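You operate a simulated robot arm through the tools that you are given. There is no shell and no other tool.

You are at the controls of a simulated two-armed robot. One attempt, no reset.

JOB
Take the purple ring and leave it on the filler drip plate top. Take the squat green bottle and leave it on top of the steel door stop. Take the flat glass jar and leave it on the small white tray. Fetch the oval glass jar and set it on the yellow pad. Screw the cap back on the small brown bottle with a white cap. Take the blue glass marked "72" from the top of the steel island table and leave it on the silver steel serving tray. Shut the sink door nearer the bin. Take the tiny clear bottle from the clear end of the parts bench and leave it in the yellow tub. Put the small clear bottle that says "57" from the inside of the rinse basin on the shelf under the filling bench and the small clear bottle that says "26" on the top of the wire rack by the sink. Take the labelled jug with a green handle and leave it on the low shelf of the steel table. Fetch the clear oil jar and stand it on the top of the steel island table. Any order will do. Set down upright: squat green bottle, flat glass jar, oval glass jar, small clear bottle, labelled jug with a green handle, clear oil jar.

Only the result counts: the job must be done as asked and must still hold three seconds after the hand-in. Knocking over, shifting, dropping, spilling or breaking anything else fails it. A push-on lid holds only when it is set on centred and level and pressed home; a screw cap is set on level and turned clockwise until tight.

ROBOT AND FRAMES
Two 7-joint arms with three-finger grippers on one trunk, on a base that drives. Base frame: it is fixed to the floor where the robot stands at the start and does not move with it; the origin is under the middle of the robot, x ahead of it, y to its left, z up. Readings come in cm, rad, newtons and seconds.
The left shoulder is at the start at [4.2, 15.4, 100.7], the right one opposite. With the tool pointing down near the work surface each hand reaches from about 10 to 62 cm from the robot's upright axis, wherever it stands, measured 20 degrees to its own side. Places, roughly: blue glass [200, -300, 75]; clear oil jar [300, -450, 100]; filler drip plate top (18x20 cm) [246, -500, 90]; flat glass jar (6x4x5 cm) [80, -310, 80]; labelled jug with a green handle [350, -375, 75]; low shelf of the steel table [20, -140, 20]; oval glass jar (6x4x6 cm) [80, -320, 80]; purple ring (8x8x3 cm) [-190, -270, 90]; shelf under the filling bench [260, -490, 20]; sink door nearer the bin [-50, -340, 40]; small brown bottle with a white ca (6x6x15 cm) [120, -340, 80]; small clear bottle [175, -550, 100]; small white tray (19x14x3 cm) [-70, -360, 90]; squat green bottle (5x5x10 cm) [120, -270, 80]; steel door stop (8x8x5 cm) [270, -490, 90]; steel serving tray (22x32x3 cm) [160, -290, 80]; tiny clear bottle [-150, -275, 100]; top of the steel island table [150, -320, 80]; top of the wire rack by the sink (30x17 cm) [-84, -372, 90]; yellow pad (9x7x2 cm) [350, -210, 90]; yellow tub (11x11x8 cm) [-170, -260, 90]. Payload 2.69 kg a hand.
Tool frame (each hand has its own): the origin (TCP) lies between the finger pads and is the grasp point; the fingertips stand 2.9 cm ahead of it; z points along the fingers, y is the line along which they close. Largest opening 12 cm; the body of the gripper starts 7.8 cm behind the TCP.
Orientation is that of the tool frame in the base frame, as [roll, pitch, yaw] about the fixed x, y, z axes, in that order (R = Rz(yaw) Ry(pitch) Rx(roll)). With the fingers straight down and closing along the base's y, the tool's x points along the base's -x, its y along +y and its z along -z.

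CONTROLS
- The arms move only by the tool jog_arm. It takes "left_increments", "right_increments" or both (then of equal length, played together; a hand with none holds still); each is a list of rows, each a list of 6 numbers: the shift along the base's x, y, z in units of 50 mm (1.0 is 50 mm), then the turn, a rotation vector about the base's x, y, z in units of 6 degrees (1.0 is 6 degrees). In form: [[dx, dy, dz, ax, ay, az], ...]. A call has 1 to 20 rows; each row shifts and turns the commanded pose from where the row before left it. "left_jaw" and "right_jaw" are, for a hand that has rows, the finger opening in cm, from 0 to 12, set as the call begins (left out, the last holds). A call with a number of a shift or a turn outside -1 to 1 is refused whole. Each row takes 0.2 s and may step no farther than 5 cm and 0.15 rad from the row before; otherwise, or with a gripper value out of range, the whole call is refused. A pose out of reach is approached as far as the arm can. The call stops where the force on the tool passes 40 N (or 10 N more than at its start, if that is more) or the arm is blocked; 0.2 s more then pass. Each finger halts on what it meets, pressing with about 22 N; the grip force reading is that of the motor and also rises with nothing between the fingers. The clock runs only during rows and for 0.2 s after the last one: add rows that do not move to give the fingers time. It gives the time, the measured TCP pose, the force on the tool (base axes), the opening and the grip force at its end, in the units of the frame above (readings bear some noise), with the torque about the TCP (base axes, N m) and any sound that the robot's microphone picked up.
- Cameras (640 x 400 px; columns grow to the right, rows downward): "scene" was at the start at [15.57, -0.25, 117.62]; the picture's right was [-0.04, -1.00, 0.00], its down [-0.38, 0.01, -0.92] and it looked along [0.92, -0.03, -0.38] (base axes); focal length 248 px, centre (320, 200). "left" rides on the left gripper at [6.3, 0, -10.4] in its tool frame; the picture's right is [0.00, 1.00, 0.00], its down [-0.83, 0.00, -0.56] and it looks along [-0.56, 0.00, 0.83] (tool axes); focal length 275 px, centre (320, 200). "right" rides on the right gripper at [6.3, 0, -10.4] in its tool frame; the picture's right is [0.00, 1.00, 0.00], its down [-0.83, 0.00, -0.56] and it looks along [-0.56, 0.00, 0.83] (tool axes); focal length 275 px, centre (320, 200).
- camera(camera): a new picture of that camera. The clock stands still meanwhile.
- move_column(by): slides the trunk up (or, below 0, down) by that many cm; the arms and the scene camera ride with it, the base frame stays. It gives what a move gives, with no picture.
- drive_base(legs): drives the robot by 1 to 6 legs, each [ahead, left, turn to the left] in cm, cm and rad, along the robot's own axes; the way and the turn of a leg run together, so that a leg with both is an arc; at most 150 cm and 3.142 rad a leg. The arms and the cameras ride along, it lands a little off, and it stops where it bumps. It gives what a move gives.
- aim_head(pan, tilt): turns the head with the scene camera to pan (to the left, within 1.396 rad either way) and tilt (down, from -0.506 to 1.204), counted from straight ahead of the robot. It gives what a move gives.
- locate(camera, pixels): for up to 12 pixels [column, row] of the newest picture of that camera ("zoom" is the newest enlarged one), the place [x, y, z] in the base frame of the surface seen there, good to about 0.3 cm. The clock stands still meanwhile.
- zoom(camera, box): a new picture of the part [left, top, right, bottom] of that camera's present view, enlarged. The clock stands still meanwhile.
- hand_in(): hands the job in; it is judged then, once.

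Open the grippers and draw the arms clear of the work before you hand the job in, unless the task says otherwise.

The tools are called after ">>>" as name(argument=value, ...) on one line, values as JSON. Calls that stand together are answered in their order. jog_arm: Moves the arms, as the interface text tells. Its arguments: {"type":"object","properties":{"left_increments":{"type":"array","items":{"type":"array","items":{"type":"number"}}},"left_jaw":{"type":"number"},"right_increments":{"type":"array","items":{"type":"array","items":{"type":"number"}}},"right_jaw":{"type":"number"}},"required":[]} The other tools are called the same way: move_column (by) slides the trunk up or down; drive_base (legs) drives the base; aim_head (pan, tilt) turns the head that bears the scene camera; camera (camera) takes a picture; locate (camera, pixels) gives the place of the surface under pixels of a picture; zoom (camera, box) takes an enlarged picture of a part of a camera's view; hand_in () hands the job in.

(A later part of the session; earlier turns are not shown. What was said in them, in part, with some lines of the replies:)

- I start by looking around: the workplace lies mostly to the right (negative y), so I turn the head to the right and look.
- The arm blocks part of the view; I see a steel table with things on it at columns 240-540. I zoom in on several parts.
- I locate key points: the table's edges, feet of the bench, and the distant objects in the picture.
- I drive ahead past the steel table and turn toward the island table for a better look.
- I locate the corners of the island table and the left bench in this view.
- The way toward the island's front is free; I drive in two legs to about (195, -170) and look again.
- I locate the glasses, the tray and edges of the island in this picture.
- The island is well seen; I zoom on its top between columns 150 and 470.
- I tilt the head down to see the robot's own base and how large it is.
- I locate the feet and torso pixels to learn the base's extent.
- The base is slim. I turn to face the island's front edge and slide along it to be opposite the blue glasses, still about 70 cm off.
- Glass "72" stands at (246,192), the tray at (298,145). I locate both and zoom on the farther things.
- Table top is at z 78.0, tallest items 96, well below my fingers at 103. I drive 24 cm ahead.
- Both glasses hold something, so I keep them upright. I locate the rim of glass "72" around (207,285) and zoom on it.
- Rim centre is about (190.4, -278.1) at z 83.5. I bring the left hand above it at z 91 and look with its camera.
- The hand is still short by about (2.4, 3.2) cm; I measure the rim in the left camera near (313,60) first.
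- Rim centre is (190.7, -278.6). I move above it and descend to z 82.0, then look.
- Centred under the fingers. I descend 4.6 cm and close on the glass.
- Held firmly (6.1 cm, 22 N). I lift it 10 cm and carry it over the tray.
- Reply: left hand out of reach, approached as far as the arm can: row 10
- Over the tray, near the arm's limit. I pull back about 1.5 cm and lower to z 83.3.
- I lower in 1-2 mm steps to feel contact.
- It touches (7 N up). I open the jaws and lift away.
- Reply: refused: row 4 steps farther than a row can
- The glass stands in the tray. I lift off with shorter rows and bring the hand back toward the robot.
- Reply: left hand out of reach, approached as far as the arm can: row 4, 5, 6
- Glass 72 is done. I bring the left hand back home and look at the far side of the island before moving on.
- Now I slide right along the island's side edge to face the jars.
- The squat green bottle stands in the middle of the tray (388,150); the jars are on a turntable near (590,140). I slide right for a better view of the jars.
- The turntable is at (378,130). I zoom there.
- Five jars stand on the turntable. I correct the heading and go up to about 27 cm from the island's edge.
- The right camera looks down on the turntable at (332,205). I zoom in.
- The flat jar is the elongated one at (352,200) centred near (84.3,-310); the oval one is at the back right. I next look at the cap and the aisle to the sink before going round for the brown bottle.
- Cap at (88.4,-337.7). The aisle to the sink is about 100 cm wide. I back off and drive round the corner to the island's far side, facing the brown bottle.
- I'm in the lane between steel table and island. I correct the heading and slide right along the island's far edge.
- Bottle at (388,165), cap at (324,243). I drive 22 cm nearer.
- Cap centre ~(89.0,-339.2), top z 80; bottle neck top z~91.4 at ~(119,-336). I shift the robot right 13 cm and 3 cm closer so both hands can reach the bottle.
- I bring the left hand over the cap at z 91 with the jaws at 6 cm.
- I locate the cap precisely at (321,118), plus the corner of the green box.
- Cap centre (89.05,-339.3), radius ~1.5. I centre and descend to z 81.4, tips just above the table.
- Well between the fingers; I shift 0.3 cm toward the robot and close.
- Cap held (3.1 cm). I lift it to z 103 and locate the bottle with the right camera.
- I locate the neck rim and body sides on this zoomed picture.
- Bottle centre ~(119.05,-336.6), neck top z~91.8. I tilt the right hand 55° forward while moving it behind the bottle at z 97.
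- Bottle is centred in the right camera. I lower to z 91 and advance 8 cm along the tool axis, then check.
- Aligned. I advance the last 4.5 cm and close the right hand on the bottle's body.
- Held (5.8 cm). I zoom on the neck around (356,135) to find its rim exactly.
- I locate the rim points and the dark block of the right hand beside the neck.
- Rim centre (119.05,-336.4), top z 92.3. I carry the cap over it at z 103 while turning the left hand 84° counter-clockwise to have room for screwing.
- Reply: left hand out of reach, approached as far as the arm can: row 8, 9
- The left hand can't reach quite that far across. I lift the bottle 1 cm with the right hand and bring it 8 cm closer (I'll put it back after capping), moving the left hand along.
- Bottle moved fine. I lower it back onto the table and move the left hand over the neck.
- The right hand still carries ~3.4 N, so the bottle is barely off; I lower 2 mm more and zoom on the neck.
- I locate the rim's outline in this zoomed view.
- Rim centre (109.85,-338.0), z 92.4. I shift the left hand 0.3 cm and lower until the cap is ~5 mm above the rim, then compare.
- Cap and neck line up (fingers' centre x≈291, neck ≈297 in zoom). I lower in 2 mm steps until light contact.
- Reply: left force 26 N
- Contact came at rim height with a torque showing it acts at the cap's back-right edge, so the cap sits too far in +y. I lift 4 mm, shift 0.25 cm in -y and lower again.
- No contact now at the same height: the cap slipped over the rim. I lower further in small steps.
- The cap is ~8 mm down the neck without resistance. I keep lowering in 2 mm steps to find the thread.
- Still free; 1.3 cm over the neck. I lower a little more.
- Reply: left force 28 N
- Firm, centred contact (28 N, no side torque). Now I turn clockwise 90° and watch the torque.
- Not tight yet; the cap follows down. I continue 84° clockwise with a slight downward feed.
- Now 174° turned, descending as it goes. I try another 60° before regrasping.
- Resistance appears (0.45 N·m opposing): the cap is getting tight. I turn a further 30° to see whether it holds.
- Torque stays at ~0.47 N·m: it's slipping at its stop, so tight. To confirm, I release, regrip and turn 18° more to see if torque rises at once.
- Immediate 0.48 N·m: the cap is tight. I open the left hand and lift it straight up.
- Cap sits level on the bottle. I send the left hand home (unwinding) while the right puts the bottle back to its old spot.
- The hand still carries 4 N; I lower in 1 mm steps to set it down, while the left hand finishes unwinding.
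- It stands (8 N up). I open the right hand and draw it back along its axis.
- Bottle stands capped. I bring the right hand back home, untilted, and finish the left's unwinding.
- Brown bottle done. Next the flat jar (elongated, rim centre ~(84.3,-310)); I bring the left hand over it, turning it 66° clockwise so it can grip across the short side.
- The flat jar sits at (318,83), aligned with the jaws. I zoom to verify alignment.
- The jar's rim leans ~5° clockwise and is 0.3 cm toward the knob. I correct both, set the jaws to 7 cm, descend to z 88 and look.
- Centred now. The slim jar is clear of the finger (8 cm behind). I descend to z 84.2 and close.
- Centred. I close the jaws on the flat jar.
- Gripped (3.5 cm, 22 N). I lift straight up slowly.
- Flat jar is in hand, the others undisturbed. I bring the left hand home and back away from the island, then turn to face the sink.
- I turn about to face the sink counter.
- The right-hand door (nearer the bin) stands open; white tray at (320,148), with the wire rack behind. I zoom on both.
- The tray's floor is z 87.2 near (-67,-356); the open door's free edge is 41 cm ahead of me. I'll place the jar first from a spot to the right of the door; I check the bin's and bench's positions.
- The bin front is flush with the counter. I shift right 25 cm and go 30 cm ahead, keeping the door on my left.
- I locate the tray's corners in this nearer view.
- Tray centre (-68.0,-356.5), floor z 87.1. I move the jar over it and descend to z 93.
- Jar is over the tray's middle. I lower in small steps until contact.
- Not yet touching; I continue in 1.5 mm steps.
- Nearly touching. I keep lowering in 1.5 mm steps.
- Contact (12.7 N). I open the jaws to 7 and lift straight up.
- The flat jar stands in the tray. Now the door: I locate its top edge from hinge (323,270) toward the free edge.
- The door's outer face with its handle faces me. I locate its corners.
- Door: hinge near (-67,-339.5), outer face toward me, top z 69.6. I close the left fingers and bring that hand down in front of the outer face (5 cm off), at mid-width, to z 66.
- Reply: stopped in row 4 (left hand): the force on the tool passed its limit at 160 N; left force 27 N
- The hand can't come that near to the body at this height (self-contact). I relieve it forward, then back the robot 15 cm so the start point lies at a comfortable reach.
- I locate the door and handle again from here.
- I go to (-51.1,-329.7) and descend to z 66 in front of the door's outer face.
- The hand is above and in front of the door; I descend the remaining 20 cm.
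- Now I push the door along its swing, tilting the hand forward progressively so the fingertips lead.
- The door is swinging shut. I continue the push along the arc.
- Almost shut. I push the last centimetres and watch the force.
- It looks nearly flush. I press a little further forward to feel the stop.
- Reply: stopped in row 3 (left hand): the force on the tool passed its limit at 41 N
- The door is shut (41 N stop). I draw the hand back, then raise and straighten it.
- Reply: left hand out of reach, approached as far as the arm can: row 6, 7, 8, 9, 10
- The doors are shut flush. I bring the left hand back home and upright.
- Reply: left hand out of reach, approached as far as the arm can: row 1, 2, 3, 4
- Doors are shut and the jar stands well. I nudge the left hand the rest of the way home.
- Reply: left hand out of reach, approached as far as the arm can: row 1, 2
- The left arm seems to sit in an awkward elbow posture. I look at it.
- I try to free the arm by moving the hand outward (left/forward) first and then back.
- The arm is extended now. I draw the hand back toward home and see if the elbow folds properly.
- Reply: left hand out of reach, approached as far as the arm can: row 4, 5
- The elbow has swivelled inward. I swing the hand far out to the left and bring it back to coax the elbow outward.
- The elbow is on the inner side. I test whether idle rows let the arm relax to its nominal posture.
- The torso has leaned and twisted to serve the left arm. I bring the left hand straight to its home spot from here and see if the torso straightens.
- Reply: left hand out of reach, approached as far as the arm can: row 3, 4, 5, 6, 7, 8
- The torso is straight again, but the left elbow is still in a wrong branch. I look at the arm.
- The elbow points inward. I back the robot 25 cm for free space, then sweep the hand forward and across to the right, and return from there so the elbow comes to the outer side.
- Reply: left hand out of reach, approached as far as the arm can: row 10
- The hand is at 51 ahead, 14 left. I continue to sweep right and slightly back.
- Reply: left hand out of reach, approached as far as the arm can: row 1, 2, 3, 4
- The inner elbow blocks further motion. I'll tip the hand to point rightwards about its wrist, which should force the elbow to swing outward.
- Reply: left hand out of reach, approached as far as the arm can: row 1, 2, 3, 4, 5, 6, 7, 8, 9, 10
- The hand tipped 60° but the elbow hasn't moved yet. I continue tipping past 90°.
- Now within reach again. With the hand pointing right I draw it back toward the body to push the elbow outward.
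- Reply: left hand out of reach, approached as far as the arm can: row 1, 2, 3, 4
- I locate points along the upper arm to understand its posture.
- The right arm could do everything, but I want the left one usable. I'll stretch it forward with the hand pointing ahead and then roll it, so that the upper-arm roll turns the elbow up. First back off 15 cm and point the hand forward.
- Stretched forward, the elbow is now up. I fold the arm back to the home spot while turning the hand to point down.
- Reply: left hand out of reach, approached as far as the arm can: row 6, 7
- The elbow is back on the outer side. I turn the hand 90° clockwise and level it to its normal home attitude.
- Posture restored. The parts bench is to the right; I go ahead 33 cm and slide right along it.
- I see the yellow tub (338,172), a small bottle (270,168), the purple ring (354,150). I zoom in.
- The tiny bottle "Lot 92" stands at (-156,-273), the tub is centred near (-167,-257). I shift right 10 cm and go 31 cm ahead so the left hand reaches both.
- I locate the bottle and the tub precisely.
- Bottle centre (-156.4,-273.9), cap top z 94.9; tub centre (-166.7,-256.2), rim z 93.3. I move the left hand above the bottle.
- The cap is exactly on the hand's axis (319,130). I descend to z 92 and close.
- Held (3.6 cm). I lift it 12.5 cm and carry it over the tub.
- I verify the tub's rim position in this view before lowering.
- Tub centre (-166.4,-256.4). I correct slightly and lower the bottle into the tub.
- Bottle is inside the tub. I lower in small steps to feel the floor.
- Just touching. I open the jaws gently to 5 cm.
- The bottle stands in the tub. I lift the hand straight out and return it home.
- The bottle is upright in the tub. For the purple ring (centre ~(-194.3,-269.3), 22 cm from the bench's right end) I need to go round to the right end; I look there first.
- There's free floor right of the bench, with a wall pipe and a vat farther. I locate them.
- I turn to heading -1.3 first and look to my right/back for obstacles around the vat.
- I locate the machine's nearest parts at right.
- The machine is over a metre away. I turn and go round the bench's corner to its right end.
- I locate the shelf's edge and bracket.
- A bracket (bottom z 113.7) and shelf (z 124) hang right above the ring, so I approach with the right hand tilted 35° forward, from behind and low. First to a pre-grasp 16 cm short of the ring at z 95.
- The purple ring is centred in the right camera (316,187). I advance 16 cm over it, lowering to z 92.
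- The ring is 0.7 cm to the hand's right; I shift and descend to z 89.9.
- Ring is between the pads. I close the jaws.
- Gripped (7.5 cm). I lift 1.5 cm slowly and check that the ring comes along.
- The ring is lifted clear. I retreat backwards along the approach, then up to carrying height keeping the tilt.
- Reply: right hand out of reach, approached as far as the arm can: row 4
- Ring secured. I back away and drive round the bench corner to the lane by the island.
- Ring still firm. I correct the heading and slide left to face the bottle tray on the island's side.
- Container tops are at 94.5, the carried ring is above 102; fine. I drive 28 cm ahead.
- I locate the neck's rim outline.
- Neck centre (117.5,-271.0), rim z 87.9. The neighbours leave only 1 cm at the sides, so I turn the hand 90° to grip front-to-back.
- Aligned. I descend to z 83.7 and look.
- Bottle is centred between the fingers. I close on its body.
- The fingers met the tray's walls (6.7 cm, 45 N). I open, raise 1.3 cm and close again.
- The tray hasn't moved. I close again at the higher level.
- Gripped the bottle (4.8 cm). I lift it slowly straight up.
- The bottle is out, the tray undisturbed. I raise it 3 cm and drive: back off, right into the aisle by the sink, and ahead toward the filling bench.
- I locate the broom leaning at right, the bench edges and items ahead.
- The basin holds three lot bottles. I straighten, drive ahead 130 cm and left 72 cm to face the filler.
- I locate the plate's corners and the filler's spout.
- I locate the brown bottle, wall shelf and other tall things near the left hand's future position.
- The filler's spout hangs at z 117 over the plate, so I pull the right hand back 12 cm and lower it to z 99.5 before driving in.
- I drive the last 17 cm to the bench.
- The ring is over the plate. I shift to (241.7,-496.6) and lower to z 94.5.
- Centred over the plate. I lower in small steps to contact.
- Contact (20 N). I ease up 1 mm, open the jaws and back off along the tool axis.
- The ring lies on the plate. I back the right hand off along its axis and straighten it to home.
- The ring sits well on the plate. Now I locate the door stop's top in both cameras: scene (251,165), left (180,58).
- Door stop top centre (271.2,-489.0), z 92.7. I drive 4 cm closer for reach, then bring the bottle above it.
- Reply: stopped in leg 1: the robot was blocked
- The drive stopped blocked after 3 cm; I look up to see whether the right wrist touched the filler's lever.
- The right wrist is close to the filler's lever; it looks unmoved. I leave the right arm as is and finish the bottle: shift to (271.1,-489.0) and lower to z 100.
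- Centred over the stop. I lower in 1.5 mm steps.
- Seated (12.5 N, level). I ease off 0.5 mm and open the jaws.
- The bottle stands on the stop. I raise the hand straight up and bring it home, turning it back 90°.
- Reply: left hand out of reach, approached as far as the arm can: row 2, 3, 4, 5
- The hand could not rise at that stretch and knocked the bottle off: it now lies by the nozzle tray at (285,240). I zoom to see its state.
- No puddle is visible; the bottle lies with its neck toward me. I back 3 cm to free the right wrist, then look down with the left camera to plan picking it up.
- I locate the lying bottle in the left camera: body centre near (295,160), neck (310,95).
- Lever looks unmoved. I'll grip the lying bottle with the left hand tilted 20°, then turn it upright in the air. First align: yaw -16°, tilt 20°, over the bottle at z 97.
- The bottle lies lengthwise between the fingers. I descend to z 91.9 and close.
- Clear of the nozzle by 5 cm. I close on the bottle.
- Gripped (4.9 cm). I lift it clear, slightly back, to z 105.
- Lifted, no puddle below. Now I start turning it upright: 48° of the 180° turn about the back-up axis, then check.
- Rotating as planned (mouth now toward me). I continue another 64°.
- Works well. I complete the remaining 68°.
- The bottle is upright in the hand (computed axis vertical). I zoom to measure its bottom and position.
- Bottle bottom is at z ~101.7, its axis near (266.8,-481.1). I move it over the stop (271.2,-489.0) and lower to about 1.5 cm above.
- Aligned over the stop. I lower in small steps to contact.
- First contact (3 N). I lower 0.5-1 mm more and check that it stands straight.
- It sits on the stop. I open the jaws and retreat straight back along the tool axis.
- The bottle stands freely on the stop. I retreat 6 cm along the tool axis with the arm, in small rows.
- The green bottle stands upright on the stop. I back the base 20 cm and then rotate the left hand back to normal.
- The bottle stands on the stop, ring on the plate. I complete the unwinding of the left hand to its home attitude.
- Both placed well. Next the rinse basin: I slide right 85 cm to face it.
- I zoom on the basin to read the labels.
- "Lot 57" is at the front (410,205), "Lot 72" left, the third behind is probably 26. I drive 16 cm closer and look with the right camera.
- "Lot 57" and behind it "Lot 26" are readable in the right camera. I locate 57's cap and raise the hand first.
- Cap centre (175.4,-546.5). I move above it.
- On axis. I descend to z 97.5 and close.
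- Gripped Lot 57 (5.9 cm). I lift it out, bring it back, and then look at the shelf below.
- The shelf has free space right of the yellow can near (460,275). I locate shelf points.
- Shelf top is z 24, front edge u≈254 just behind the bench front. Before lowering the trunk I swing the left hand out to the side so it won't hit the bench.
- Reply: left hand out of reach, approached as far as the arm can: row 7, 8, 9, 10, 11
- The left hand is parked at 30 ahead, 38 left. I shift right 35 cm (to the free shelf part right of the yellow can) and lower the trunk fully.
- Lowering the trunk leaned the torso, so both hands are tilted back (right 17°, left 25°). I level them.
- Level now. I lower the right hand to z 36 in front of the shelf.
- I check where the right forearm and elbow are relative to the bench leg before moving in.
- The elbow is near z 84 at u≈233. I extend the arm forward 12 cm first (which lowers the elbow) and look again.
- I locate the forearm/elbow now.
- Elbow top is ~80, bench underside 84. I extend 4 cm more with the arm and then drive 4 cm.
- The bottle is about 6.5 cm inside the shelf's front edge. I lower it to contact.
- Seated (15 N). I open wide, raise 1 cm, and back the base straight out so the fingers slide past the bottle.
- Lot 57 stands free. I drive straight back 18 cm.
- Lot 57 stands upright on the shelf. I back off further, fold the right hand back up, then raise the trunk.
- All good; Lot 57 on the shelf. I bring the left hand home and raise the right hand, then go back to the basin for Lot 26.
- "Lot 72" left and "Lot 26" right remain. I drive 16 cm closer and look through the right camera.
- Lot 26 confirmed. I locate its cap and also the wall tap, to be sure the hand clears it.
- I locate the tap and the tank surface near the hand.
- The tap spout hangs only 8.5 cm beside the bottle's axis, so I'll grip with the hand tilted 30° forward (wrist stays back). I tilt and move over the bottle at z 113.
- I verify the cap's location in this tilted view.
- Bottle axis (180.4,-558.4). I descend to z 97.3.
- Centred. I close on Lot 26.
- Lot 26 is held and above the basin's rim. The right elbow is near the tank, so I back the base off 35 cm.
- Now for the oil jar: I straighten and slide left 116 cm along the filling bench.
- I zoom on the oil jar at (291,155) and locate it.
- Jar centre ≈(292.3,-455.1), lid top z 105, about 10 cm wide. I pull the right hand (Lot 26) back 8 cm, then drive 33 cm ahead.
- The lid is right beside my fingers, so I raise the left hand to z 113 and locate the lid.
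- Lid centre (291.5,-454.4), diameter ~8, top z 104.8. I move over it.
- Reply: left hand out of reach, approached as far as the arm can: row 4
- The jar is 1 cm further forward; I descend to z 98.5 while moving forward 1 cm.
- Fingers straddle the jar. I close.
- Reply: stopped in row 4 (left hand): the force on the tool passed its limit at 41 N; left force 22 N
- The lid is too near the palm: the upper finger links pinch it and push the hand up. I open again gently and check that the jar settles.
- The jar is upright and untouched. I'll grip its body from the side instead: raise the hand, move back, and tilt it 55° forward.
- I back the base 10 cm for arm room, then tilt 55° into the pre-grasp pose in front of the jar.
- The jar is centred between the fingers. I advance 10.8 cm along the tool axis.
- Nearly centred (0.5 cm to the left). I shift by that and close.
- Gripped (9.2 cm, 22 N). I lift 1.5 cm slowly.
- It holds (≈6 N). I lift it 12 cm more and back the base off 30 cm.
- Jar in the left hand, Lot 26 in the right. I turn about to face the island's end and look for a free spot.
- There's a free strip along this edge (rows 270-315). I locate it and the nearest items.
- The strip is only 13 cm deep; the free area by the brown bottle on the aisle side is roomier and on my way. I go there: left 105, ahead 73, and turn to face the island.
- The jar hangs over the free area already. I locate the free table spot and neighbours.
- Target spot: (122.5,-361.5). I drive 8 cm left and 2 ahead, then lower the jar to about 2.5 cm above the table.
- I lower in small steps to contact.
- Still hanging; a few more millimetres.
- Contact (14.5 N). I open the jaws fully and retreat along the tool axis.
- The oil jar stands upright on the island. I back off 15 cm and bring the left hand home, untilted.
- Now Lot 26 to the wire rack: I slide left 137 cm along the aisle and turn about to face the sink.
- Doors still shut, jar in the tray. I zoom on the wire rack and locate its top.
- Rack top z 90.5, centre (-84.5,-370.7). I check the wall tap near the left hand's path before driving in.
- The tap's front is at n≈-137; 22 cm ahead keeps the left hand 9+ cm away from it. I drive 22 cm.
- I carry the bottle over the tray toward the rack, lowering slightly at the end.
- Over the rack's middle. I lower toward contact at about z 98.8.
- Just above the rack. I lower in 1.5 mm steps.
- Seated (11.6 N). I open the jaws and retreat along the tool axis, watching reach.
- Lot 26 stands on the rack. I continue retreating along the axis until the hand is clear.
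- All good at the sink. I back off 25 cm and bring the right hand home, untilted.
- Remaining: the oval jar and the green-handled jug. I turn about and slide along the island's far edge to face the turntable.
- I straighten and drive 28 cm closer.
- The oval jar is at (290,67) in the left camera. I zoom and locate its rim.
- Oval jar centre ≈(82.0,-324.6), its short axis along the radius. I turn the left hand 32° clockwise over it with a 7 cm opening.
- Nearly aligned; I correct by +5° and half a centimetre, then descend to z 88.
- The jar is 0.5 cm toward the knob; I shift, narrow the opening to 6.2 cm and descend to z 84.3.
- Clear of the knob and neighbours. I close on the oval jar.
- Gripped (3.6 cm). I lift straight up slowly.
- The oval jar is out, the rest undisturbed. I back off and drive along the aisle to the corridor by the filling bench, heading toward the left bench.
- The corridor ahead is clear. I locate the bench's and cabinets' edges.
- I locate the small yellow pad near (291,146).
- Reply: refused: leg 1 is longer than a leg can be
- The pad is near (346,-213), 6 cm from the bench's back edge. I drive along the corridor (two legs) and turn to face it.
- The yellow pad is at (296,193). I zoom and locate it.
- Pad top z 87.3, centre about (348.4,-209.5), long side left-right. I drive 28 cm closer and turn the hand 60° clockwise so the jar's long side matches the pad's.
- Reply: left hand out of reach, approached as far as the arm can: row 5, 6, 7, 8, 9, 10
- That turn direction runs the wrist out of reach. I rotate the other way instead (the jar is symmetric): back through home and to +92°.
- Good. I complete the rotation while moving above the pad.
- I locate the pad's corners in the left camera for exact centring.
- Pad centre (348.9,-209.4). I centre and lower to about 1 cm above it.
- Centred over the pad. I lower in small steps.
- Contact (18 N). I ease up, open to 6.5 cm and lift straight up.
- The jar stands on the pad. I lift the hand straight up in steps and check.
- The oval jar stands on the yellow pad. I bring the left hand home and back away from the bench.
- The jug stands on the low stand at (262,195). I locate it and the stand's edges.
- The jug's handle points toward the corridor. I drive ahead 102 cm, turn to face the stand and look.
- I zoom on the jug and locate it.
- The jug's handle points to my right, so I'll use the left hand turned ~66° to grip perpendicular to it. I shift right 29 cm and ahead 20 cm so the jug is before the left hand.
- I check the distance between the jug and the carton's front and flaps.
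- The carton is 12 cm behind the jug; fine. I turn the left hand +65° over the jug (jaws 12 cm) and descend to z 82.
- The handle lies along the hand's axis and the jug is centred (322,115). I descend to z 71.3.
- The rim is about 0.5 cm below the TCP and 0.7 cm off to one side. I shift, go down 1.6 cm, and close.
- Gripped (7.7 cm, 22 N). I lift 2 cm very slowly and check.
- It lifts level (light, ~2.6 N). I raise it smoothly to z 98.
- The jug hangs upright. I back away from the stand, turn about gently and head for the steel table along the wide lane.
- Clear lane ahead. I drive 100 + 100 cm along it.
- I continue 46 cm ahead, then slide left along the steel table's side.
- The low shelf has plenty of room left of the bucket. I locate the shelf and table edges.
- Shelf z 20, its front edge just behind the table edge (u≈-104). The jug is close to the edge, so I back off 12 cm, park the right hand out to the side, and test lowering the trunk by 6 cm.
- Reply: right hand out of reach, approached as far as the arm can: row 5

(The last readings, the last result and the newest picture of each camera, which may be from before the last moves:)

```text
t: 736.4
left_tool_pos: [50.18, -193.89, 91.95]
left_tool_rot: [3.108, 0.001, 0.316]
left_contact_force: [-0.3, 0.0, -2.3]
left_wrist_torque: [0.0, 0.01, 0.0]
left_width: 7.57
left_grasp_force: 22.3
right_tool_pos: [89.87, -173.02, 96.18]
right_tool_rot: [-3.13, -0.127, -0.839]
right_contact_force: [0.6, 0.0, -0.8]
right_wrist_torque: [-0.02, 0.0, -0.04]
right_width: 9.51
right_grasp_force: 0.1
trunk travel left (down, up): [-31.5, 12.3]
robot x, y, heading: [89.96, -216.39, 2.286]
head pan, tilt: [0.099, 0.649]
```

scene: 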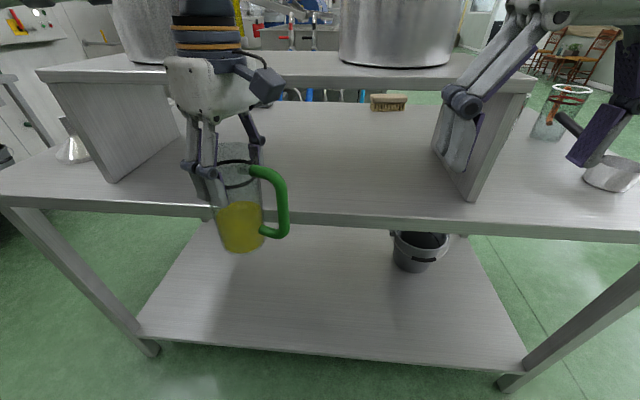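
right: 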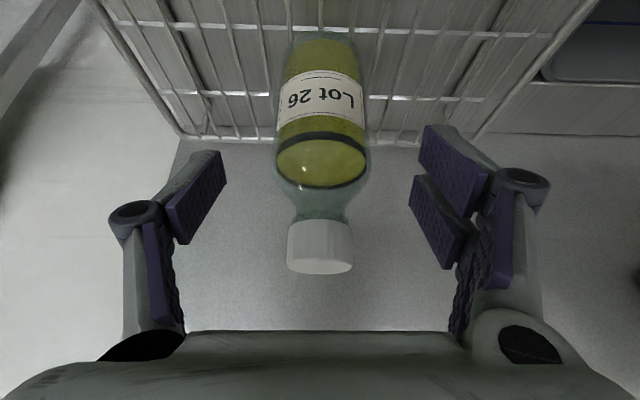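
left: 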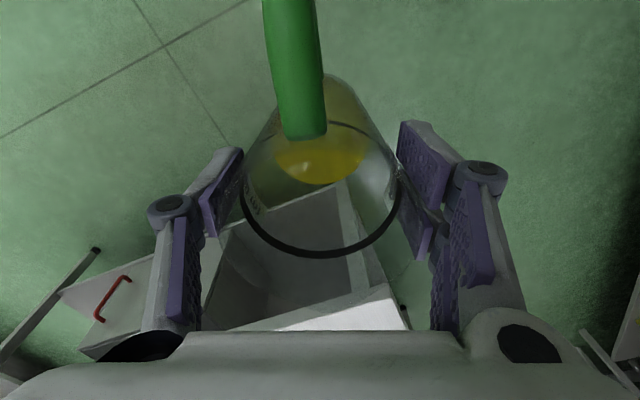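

The left hand lowers without tilting. I lower the remaining 31 cm.

>>> move_column(by=-31)

>>> camera(camera="scene")

>>> camera(camera="left")

```text
t: 739.5
left_tool_pos: [50.11, -194.0, 61.0]
left_tool_rot: [3.107, 0.002, 0.317]
left_contact_force: [1.4, -0.5, -3.0]
left_wrist_torque: [-0.02, 0.01, 0.02]
left_width: 7.52
left_grasp_force: 21.7
right_tool_pos: [85.52, -168.16, 56.88]
right_tool_rot: [-3.137, -0.439, -0.84]
right_contact_force: [0.0, 0.2, -0.5]
right_wrist_torque: [0.01, 0.04, 0.01]
right_width: 9.5
right_grasp_force: 0.2
trunk travel left (down, up): [-0.5, 43.3]
robot x, y, heading: [89.63, -216.18, 2.286]
head pan, tilt: [0.099, 0.649]
```

```text
taken
```

scene: 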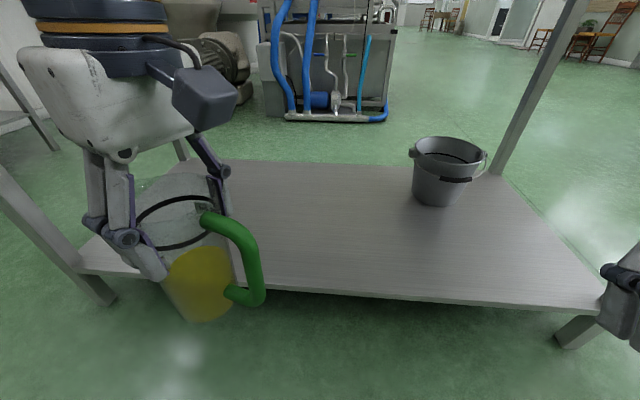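

```text
taken
```

left: 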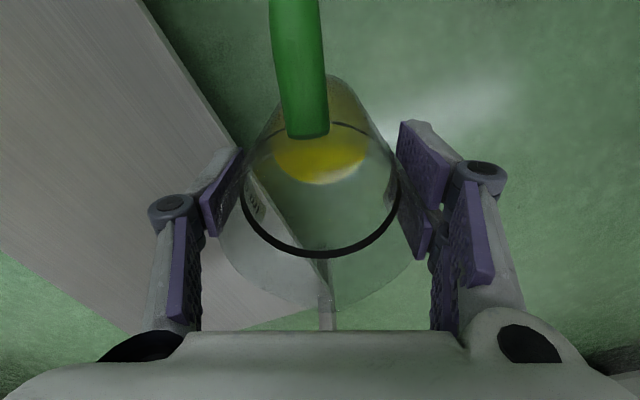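

I level and pull back the right hand, while lowering the jug to z 37.5 in front of the shelf.

>>> jog_arm(right_increments=[[0.2, -0.23, 0, 0.634, 0.551, 0], [0.2, -0.23, 0, 0.634, 0.551, 0], [0.2, -0.23, 0, 0.634, 0.551, 0], [0.2, -0.23, 0, 0.634, 0.551, 0], [0, 0, 0, 0.634, 0.551, 0], [0, 0, 0, 0, 0, 0], [0, 0, 0, 0, 0, 0], [0, 0, 0, 0, 0, 0]], left_increments=[[0, 0, -0.4, 0, 0, 0], [0, 0, -0.7, 0, 0, 0], [0, 0, -0.8, 0, 0, 0], [0, 0, -0.8, 0, 0, 0], [0, 0, -0.8, 0, 0, 0], [0, 0, -0.8, 0, 0, 0], [0, 0, -0.4, 0, 0, 0], [0, 0, 0, 0, 0, 0]])

>>> camera(camera="scene")

>>> camera(camera="left")

```text
t: 741.3
left_tool_pos: [50.29, -194.05, 37.33]
left_tool_rot: [3.106, -0.001, 0.317]
left_contact_force: [-0.2, 0.2, -2.9]
left_wrist_torque: [0.0, 0.01, 0.01]
left_width: 7.53
left_grasp_force: 21.7
right_tool_pos: [89.61, -172.76, 56.91]
right_tool_rot: [-3.128, -0.001, -0.839]
right_contact_force: [-0.3, 1.0, 0.1]
right_wrist_torque: [0.0, 0.02, 0.01]
right_width: 9.51
right_grasp_force: 0.1
trunk travel left (down, up): [-0.5, 43.3]
robot x, y, heading: [89.85, -216.71, 2.284]
head pan, tilt: [0.099, 0.649]
```

```text
taken
```

scene: 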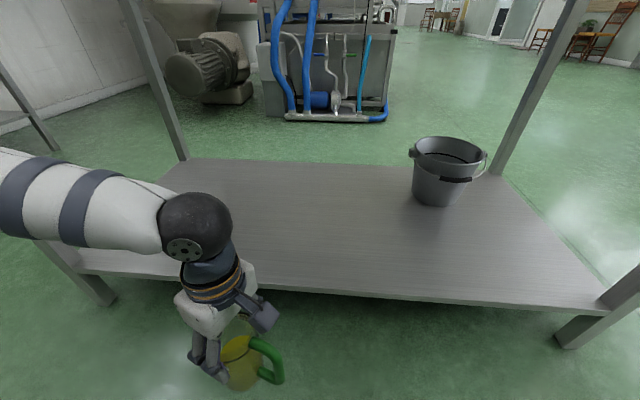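

```text
taken
```

left: 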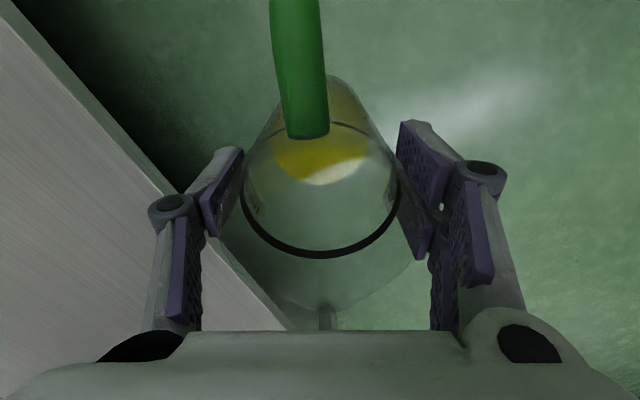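

I extend the arm 16 cm forward so the jug comes over the shelf's edge.

>>> jog_arm(left_increments=[[-0.4, 0.46, 0, 0, 0, 0], [-0.4, 0.46, 0, 0, 0, 0], [-0.4, 0.46, 0, 0, 0, 0], [-0.4, 0.46, 0, 0, 0, 0], [-0.4, 0.46, 0, 0, 0, 0], [0, 0, 0, 0, 0, 0]])

>>> camera(camera="scene")

>>> camera(camera="left")

```text
t: 742.7
left_tool_pos: [40.15, -182.51, 37.37]
left_tool_rot: [3.106, -0.001, 0.319]
left_contact_force: [0.0, 0.9, -2.6]
left_wrist_torque: [-0.01, 0.02, -0.01]
left_width: 7.54
left_grasp_force: 22.4
right_tool_pos: [89.5, -172.92, 56.93]
right_tool_rot: [-3.13, -0.001, -0.84]
right_contact_force: [-0.4, -0.1, -0.2]
right_wrist_torque: [0.02, 0.01, 0.0]
right_width: 9.5
right_grasp_force: 0.0
trunk travel left (down, up): [-0.5, 43.3]
robot x, y, heading: [89.98, -216.48, 2.288]
head pan, tilt: [0.099, 0.649]
```

```text
taken
```

scene: 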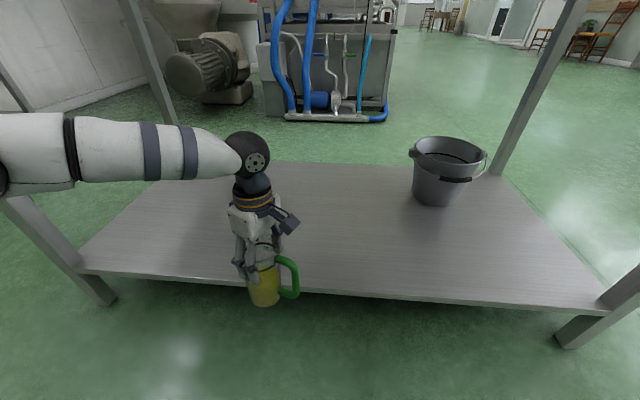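

```text
taken
```

left: 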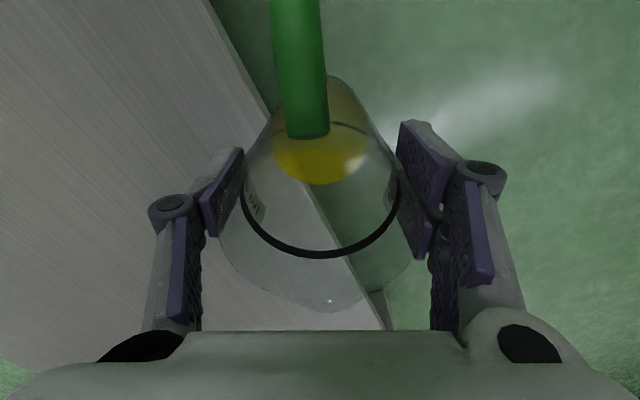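

I locate the forearm/elbow before driving in under the table edge.

>>> locate(camera="scene", pixels=[[250, 150], [200, 150], [120, 140], [30, 140], [5, 170], [30, 118], [245, 138], [200, 290], [300, 285], [95, 290]])

```text
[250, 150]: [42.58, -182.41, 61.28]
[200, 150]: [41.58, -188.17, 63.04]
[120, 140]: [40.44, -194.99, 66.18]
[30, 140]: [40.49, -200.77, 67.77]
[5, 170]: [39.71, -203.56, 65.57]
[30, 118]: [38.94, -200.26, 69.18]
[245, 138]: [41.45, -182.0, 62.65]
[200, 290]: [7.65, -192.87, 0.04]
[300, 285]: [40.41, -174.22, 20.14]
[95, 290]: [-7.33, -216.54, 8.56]
```

Forearm top is ~69, well below the table's underside. I drive 15 cm ahead.

>>> drive_base(legs=[[15, 0, 0]])

>>> camera(camera="scene")

>>> camera(camera="left")

```text
t: 744.0
left_tool_pos: [30.24, -171.14, 37.38]
left_tool_rot: [3.107, 0.002, 0.318]
left_contact_force: [0.1, -0.7, -2.6]
left_wrist_torque: [-0.01, 0.03, 0.06]
left_width: 7.54
left_grasp_force: 21.6
right_tool_pos: [79.77, -161.57, 56.81]
right_tool_rot: [-3.129, 0.0, -0.84]
right_contact_force: [-0.2, -0.5, -0.3]
right_wrist_torque: [-0.01, -0.02, -0.01]
right_width: 9.5
right_grasp_force: 0.1
trunk travel left (down, up): [-0.5, 43.3]
robot x, y, heading: [80.05, -205.59, 2.285]
head pan, tilt: [0.099, 0.649]
```

```text
taken
```

scene: 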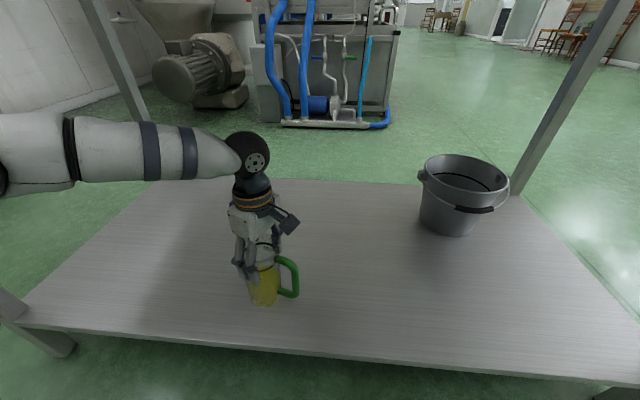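

```text
taken
```

left: 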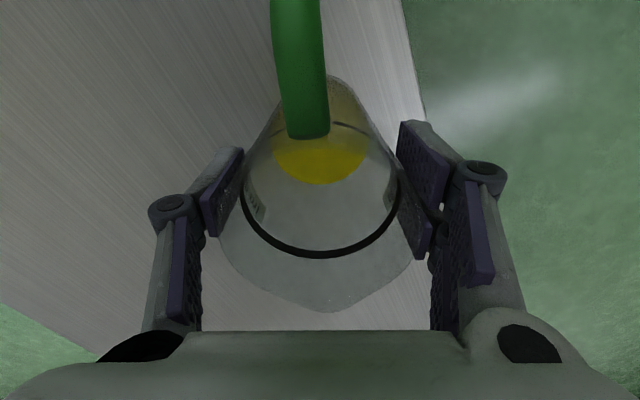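

The jug's base is about 5 cm inside the shelf's edge. I lower it slowly.

>>> jog_arm(left_increments=[[0, 0, -0.2, 0, 0, 0], [0, 0, -0.2, 0, 0, 0], [0, 0, -0.2, 0, 0, 0], [0, 0, -0.06, 0, 0, 0], [0, 0, 0, 0, 0, 0]])

>>> zoom(camera="scene", box=[200, 190, 340, 340])

```text
t: 745.2
left_tool_pos: [30.27, -171.22, 34.12]
left_tool_rot: [3.104, 0.001, 0.318]
left_contact_force: [0.2, 0.6, -3.0]
left_wrist_torque: [0.0, 0.02, 0.03]
left_width: 7.54
left_grasp_force: 22.3
right_tool_pos: [79.77, -161.46, 56.92]
right_tool_rot: [-3.13, 0.0, -0.84]
right_contact_force: [-0.9, -0.5, 0.7]
right_wrist_torque: [0.01, 0.01, -0.01]
right_width: 9.51
right_grasp_force: 0.1
trunk travel left (down, up): [-0.5, 43.3]
robot x, y, heading: [80.11, -204.92, 2.285]
head pan, tilt: [0.099, 0.649]
```

```text
2.67 times, centred on (270, 265) of scene
```

zoom: 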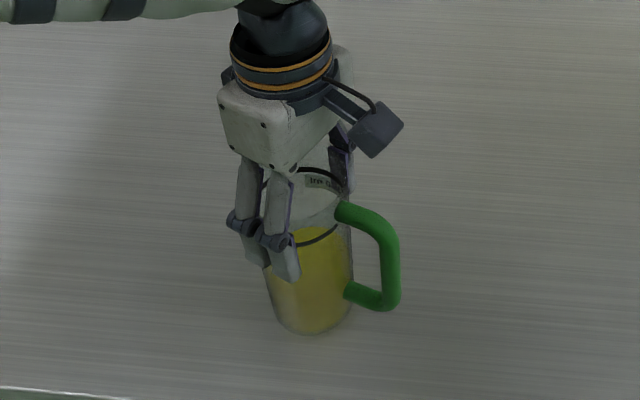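

>>> jog_arm(left_increments=[[0, 0, -0.04, 0, 0, 0], [0, 0, -0.04, 0, 0, 0], [0, 0, -0.04, 0, 0, 0], [0, 0, 0, 0, 0, 0]])

```text
t: 746.2
left_tool_pos: [30.31, -171.2, 33.54]
left_tool_rot: [3.109, 0.002, 0.318]
left_contact_force: [1.6, -4.9, 16.2]
left_wrist_torque: [-0.12, 0.07, 0.03]
left_width: 7.53
left_grasp_force: 21.8
right_tool_pos: [79.85, -161.57, 56.88]
right_tool_rot: [-3.129, -0.002, -0.839]
right_contact_force: [0.0, 0.5, 0.1]
right_wrist_torque: [-0.03, 0.03, 0.01]
right_width: 9.51
right_grasp_force: 0.1
trunk travel left (down, up): [-0.5, 43.3]
robot x, y, heading: [80.03, -204.87, 2.285]
head pan, tilt: [0.099, 0.649]
```

Seated (16 N). I ease up, open wide, and raise the hand 6.5 cm clear of the rim.

>>> jog_arm(left_increments=[[0, 0, 0.015, 0, 0, 0], [0, 0, 0, 0, 0, 0]])

>>> jog_arm(left_increments=[[0, 0, 0, 0, 0, 0], [0, 0, 0, 0, 0, 0], [0, 0, 0, 0, 0, 0]], left_jaw=12)

>>> camera(camera="left")

>>> zoom(camera="scene", box=[200, 190, 340, 340])

```text
t: 746.9
left_tool_pos: [30.11, -171.16, 33.65]
left_tool_rot: [3.109, 0.002, 0.317]
left_contact_force: [-0.7, -0.3, 11.3]
left_wrist_torque: [0.17, 0.38, 0.02]
left_width: 7.52
left_grasp_force: 22.1
right_tool_pos: [79.79, -161.43, 56.97]
right_tool_rot: [-3.129, -0.001, -0.839]
right_contact_force: [-0.5, -0.2, 0.5]
right_wrist_torque: [-0.02, 0.01, 0.01]
right_width: 9.5
right_grasp_force: 0.2
trunk travel left (down, up): [-0.5, 43.3]
robot x, y, heading: [80.09, -205.37, 2.288]
head pan, tilt: [0.099, 0.649]
```

```text
t: 747.6
left_tool_pos: [30.18, -171.14, 33.58]
left_tool_rot: [3.107, 0.001, 0.317]
left_contact_force: [0.2, 0.4, 0.5]
left_wrist_torque: [0.02, -0.01, 0.02]
left_width: 12.01
left_grasp_force: 0.1
right_tool_pos: [79.74, -161.48, 56.86]
right_tool_rot: [-3.13, 0.0, -0.839]
right_contact_force: [-0.4, 0.7, 1.0]
right_wrist_torque: [0.01, 0.0, -0.01]
right_width: 9.52
right_grasp_force: 0.1
trunk travel left (down, up): [-0.5, 43.3]
robot x, y, heading: [80.01, -204.77, 2.284]
head pan, tilt: [0.099, 0.649]
```

```text
taken
```

left: 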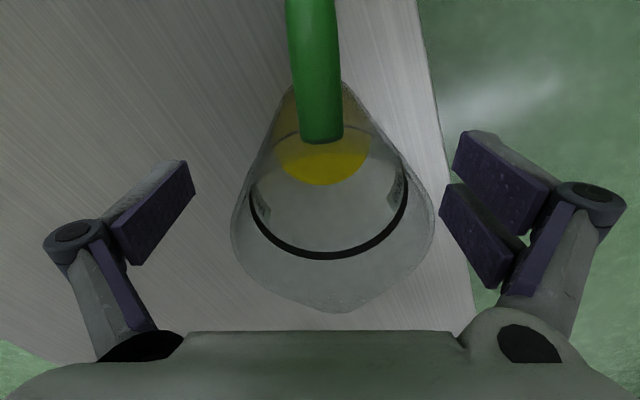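

```text
2.67 times, centred on (270, 265) of scene
```

zoom: 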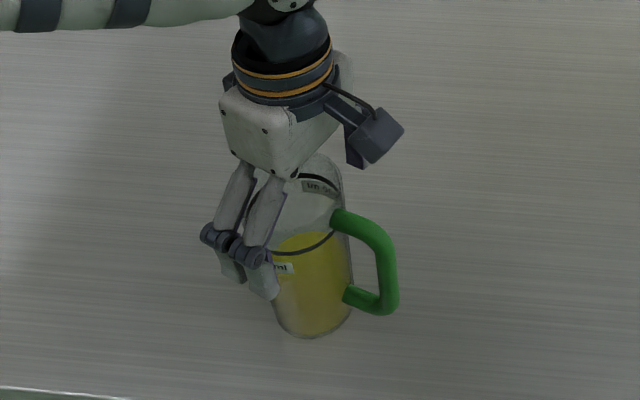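

The jug stands free. I raise in a first 2 cm step and check that the hand really rises vertically.

>>> jog_arm(left_increments=[[0, 0, 0.2, 0, 0, 0], [0, 0, 0.2, 0, 0, 0], [0, 0, 0, 0, 0, 0]])

```text
t: 748.5
left_tool_pos: [30.1, -171.13, 35.7]
left_tool_rot: [3.107, 0.001, 0.317]
left_contact_force: [0.5, 0.3, -0.2]
left_wrist_torque: [0.0, 0.01, 0.05]
left_width: 12.0
left_grasp_force: 0.1
right_tool_pos: [79.73, -161.57, 56.91]
right_tool_rot: [-3.131, 0.0, -0.84]
right_contact_force: [-0.2, -0.4, 1.2]
right_wrist_torque: [0.01, 0.01, -0.02]
right_width: 9.48
right_grasp_force: 0.1
trunk travel left (down, up): [-0.5, 43.3]
robot x, y, heading: [80.49, -205.17, 2.285]
head pan, tilt: [0.099, 0.649]
```

Vertical rise works. I raise another 5 cm.

>>> jog_arm(left_increments=[[0, 0, 0.25, 0, 0, 0], [0, 0, 0.25, 0, 0, 0], [0, 0, 0.25, 0, 0, 0], [0, 0, 0.25, 0, 0, 0], [0, 0, 0, 0, 0, 0]])

>>> camera(camera="left")

>>> camera(camera="scene")

```text
t: 749.6
left_tool_pos: [30.17, -171.17, 40.57]
left_tool_rot: [3.106, 0.002, 0.319]
left_contact_force: [-0.4, -0.8, -0.8]
left_wrist_torque: [0.02, -0.01, 0.02]
left_width: 12.01
left_grasp_force: 0.1
right_tool_pos: [79.68, -161.48, 56.92]
right_tool_rot: [-3.13, 0.0, -0.84]
right_contact_force: [-0.6, 1.1, 0.3]
right_wrist_torque: [-0.01, -0.02, 0.01]
right_width: 9.5
right_grasp_force: 0.0
trunk travel left (down, up): [-0.5, 43.3]
robot x, y, heading: [79.94, -205.02, 2.285]
head pan, tilt: [0.099, 0.649]
```

```text
taken
```

left: 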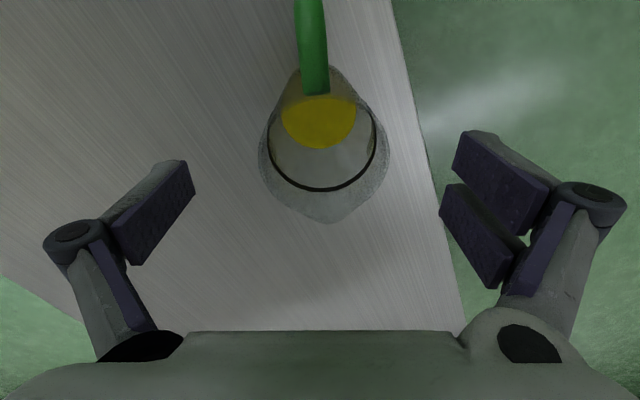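

```text
taken
```

scene: 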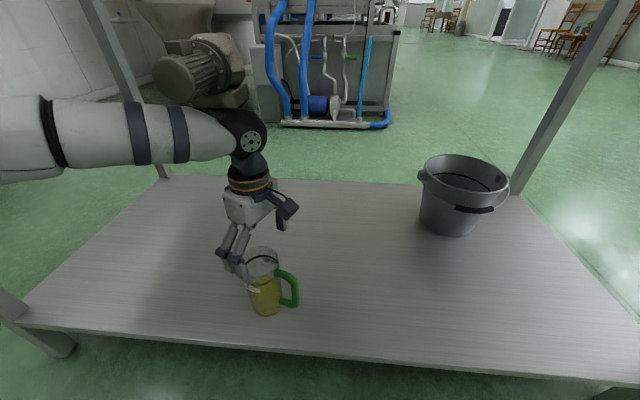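

Fingertips are 3 cm above the rim. I drive straight back 25 cm.

>>> drive_base(legs=[[-25, 0, 0]])

>>> camera(camera="scene")

```text
t: 751.5
left_tool_pos: [46.45, -189.67, 40.55]
left_tool_rot: [3.106, 0.003, 0.317]
left_contact_force: [0.5, 0.1, 0.6]
left_wrist_torque: [0.0, 0.02, 0.02]
left_width: 11.99
left_grasp_force: 0.1
right_tool_pos: [96.09, -180.2, 56.86]
right_tool_rot: [-3.128, -0.001, -0.841]
right_contact_force: [-0.3, 0.1, -0.3]
right_wrist_torque: [-0.02, 0.0, 0.0]
right_width: 9.5
right_grasp_force: 0.1
trunk travel left (down, up): [-0.5, 43.3]
robot x, y, heading: [95.9, -224.0, 2.286]
head pan, tilt: [0.099, 0.649]
```

```text
taken
```

scene: 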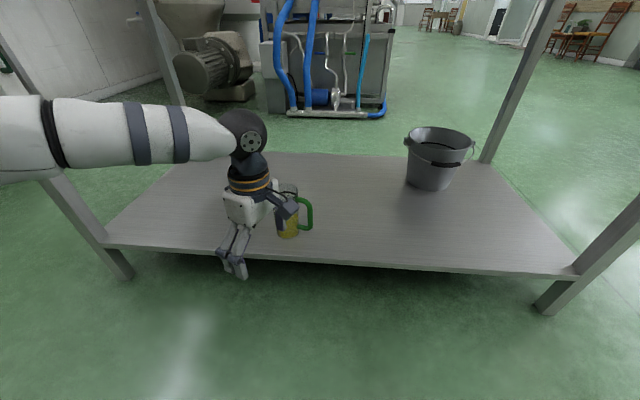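

The jug stands on the shelf. I fold the left hand back and raise the trunk.

>>> jog_arm(left_increments=[[0.4, -0.46, 0.3, 0, 0, 0], [0.4, -0.46, 0.5, 0, 0, 0], [0.4, -0.46, 0.5, 0, 0, 0], [0.3, -0.35, 0.7, 0, 0, 0], [0, 0, 0.9, 0, 0, 0], [0, 0, 0.9, 0, 0, 0], [0, 0, 0.9, 0, 0, 0], [0, 0, 0, 0, 0, 0]])

>>> move_column(by=37)

>>> aim_head(pan=0.1, tilt=0.65)

>>> camera(camera="scene")

```text
t: 753.3
left_tool_pos: [53.76, -198.64, 64.17]
left_tool_rot: [3.107, 0.001, 0.318]
left_contact_force: [1.1, 0.1, 0.1]
left_wrist_torque: [-0.02, -0.02, 0.01]
left_width: 12.04
left_grasp_force: 0.0
right_tool_pos: [96.06, -179.92, 56.96]
right_tool_rot: [-3.13, 0.0, -0.844]
right_contact_force: [0.4, -0.4, -1.0]
right_wrist_torque: [-0.01, 0.02, 0.02]
right_width: 9.5
right_grasp_force: 0.2
trunk travel left (down, up): [-0.5, 43.3]
robot x, y, heading: [96.4, -223.95, 2.286]
head pan, tilt: [0.099, 0.649]
```

```text
t: 756.8
left_tool_pos: [53.98, -198.37, 100.92]
left_tool_rot: [3.105, 0.0, 0.317]
left_contact_force: [0.7, 0.4, 0.8]
left_wrist_torque: [-0.01, 0.02, -0.06]
left_width: 12.03
left_grasp_force: 0.0
right_tool_pos: [96.04, -180.13, 93.94]
right_tool_rot: [-3.131, 0.0, -0.841]
right_contact_force: [0.0, -0.4, 0.5]
right_wrist_torque: [0.02, -0.01, -0.01]
right_width: 9.5
right_grasp_force: 0.2
trunk travel left (down, up): [-37.5, 6.3]
robot x, y, heading: [96.31, -223.92, 2.283]
head pan, tilt: [0.099, 0.649]
```

```text
t: 757.4
left_tool_pos: [53.95, -198.47, 101.16]
left_tool_rot: [3.106, 0.002, 0.315]
left_contact_force: [-0.3, 0.1, 0.2]
left_wrist_torque: [-0.01, 0.0, 0.01]
left_width: 11.99
left_grasp_force: 0.1
right_tool_pos: [95.95, -180.14, 93.95]
right_tool_rot: [-3.129, 0.0, -0.841]
right_contact_force: [0.3, -0.8, 0.9]
right_wrist_torque: [-0.05, 0.0, 0.01]
right_width: 9.52
right_grasp_force: 0.1
trunk travel left (down, up): [-37.5, 6.3]
robot x, y, heading: [96.12, -223.75, 2.282]
head pan, tilt: [0.099, 0.649]
```

```text
taken
```

scene: 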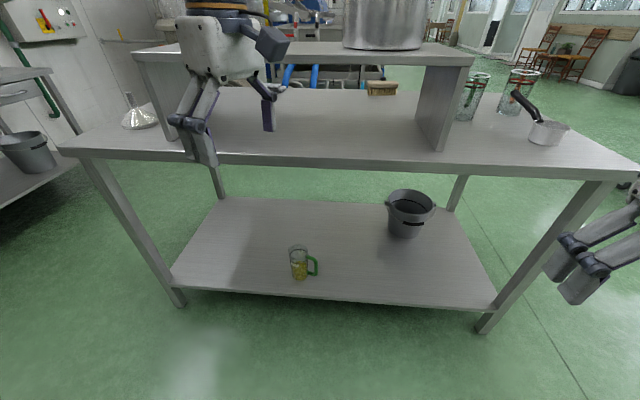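

The jug stands upright on the low shelf. I bring both hands home (jaws open).

>>> jog_arm(left_increments=[[0.04, -0.11, 0.1, 0, 0, -1], [0.04, -0.11, 0.1, 0, 0, -1], [0.04, -0.11, 0.1, 0, 0, -1], [0.04, -0.11, 0.1, 0, 0, -1], [0.04, -0.11, 0.1, 0, 0, -1], [0.04, -0.11, 0.1, 0, 0, -1], [0.04, -0.11, 0.1, 0, 0, -1], [0.04, -0.11, 0.1, 0, 0, -1], [0.04, -0.11, 0.1, 0, 0, -1], [0.04, -0.11, 0.1, 0, 0, -1], [0.04, -0.11, 0.1, 0, 0, -1], [0, 0, 0, 0, 0, 0]], right_increments=[[0, 0, 0.5, 0, 0, 0], [0, 0, 0.5, 0, 0, 0], [0, 0, 0.5, 0, 0, 0], [-0.3, -0.4, 0.3, 0, 0, 0], [-0.3, -0.4, 0.3, 0, 0, 0], [-0.3, -0.4, 0.2, 0, 0, 0], [-0.3, -0.4, 0.2, 0, 0, 0], [-0.3, -0.3, 0, 0, 0, 0], [0, 0, 0, 0, 0, 0], [0, 0, 0, 0, 0, 0], [0, 0, 0, 0, 0, 0], [0, 0, 0, 0, 0, 0]])

>>> drive_base(legs=[[0, 0, -1.571], [0, 0, -1.571]])

>>> aim_head(pan=0.0, tilt=0.5)

>>> camera(camera="scene")

```text
t: 760.0
left_tool_pos: [56.27, -204.47, 106.52]
left_tool_rot: [3.107, 0.001, -0.839]
left_contact_force: [0.5, -1.0, -1.1]
left_wrist_torque: [0.02, 0.01, 0.0]
left_width: 12.0
left_grasp_force: 0.1
right_tool_pos: [88.51, -189.5, 106.45]
right_tool_rot: [-3.129, -0.001, -0.842]
right_contact_force: [-0.1, -0.3, -0.3]
right_wrist_torque: [0.04, -0.01, 0.04]
right_width: 9.54
right_grasp_force: 0.0
trunk travel left (down, up): [-37.5, 6.3]
robot x, y, heading: [95.88, -223.98, 2.283]
head pan, tilt: [0.099, 0.649]
```

```text
t: 768.1
left_tool_pos: [135.82, -243.92, 106.44]
left_tool_rot: [3.106, 0.002, 2.28]
left_contact_force: [0.3, 0.3, 0.1]
left_wrist_torque: [0.02, 0.0, 0.01]
left_width: 12.02
left_grasp_force: 0.0
right_tool_pos: [103.12, -258.22, 106.41]
right_tool_rot: [-3.13, 0.0, 2.277]
right_contact_force: [-0.1, 0.5, 0.1]
right_wrist_torque: [-0.02, 0.0, 0.0]
right_width: 9.52
right_grasp_force: 0.1
trunk travel left (down, up): [-37.5, 6.3]
robot x, y, heading: [96.13, -223.66, -0.882]
head pan, tilt: [0.099, 0.649]
```

```text
t: 768.8
left_tool_pos: [135.74, -244.01, 106.47]
left_tool_rot: [3.107, 0.002, 2.281]
left_contact_force: [0.0, 0.0, -0.1]
left_wrist_torque: [-0.01, 0.02, -0.02]
left_width: 12.0
left_grasp_force: 0.1
right_tool_pos: [103.13, -258.16, 106.39]
right_tool_rot: [-3.13, 0.001, 2.276]
right_contact_force: [0.1, 0.8, -0.1]
right_wrist_torque: [0.03, 0.0, -0.01]
right_width: 9.51
right_grasp_force: 0.1
trunk travel left (down, up): [-37.5, 6.3]
robot x, y, heading: [96.44, -223.7, -0.884]
head pan, tilt: [0.0, 0.499]
```

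```text
taken
```

scene: 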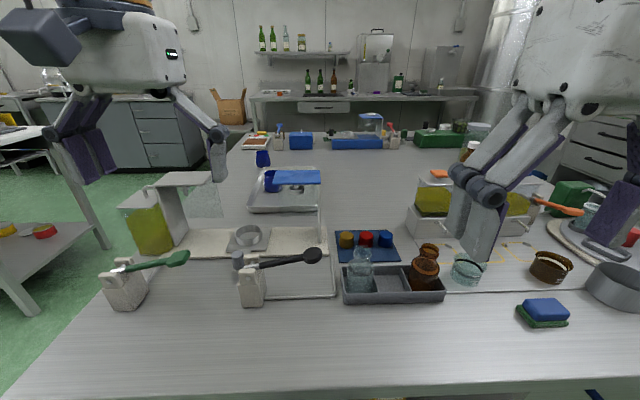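

From here I can zoom on the filling bench to check the filler's lever, the green bottle and the ring.

>>> zoom(camera="scene", box=[300, 20, 420, 110])

>>> zoom(camera="scene", box=[420, 90, 560, 200])

```text
4.44 times, centred on (360, 65) of scene
```

zoom: 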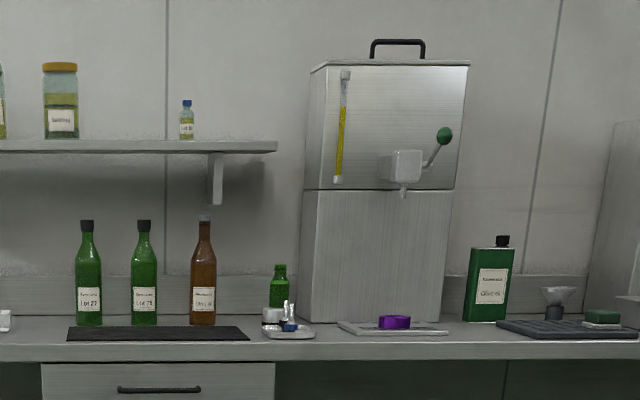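

```text
3.64 times, centred on (490, 145) of scene
```

zoom: 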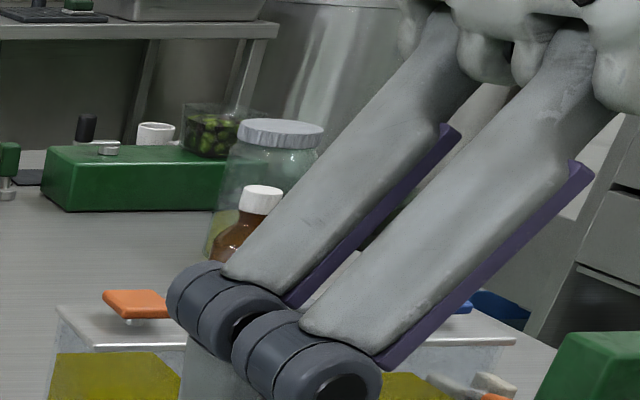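

The lever is as before, the green bottle and ring are in place, the jar and capped bottle stand. I back away from the island so the arms are clear of everything.

>>> drive_base(legs=[[-22, 0, 0]])

>>> jog_arm(left_increments=[[0, 0, 0, 0, 0, 0], [0, 0, 0, 0, 0, 0]], left_jaw=12, right_increments=[[0, 0, 0, 0, 0, 0], [0, 0, 0, 0, 0, 0]], right_jaw=12)

>>> camera(camera="scene")

```text
t: 770.5
left_tool_pos: [121.87, -226.93, 106.57]
left_tool_rot: [3.108, 0.003, 2.285]
left_contact_force: [-0.5, 0.7, 0.0]
left_wrist_torque: [-0.02, 0.0, -0.03]
left_width: 11.99
left_grasp_force: 0.0
right_tool_pos: [89.34, -241.16, 106.43]
right_tool_rot: [-3.128, 0.0, 2.282]
right_contact_force: [-1.4, 0.0, 0.1]
right_wrist_torque: [-0.04, -0.05, -0.04]
right_width: 9.51
right_grasp_force: 0.0
trunk travel left (down, up): [-37.5, 6.3]
robot x, y, heading: [82.01, -207.02, -0.874]
head pan, tilt: [0.0, 0.499]
```

```text
t: 771.1
left_tool_pos: [121.88, -226.94, 106.52]
left_tool_rot: [3.106, 0.001, 2.286]
left_contact_force: [0.3, 0.3, 0.2]
left_wrist_torque: [-0.02, 0.04, -0.01]
left_width: 11.99
left_grasp_force: 0.1
right_tool_pos: [89.34, -241.31, 106.4]
right_tool_rot: [-3.13, 0.001, 2.28]
right_contact_force: [0.6, -0.7, 0.0]
right_wrist_torque: [-0.01, 0.03, 0.0]
right_width: 11.99
right_grasp_force: 0.0
trunk travel left (down, up): [-37.5, 6.3]
robot x, y, heading: [82.15, -207.03, -0.876]
head pan, tilt: [0.0, 0.499]
```

```text
taken
```

scene: 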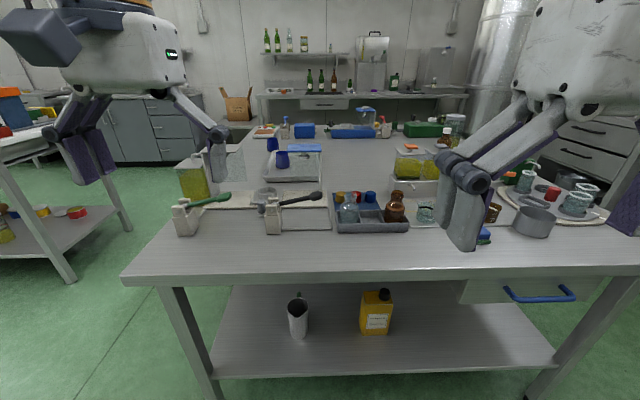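

All items are in their places, both grippers are open and the arms are clear. I hand the job in.

>>> hand_in()

```text
The job is handed in.
```

I handed the job in with every item placed as asked, but the squat green bottle was knocked over along the way and two things were bumped. Any of these could count against the result.

**Problems during the run**
- **Green bottle:** while I was pulling the left hand away, it knocked the bottle off the door stop and onto its side on the bench. I saw no puddle. I picked it up and stood it back upright on the stop, but I can't rule out that some liquid was lost.
- **Yellow tub:** it may have moved by less than a centimetre as the fingers opened inside it.
- **Filler:** the base was blocked once close to the filling bench, probably because the right wrist touched the lever. The lever looks the same as before, judging from pictures taken from different angles.

**Final state, last seen**

| Item | Where it is now |
|---|---|
| Purple ring | on the filler drip plate |
| Squat green bottle | upright on the steel door stop |
| Flat glass jar | upright in the small white tray |
| Oval glass jar | upright on the yellow pad |
| Small brown bottle | cap on and turned until tight; I moved the bottle about 9 cm to do it and put it back |
| Blue glass "72" | in the steel serving tray |
| Sink door nearer the bin | shut |
| Tiny clear bottle | in the yellow tub |
| Small clear bottle "57" | upright on the shelf under the filling bench |
| Small clear bottle "26" | upright on the wire rack by the sink |
| Labelled jug with a green handle | upright on the low shelf of the steel table |
| Clear oil jar | upright on the island table |

At hand-in both grippers were open and both arms were clear of the work.
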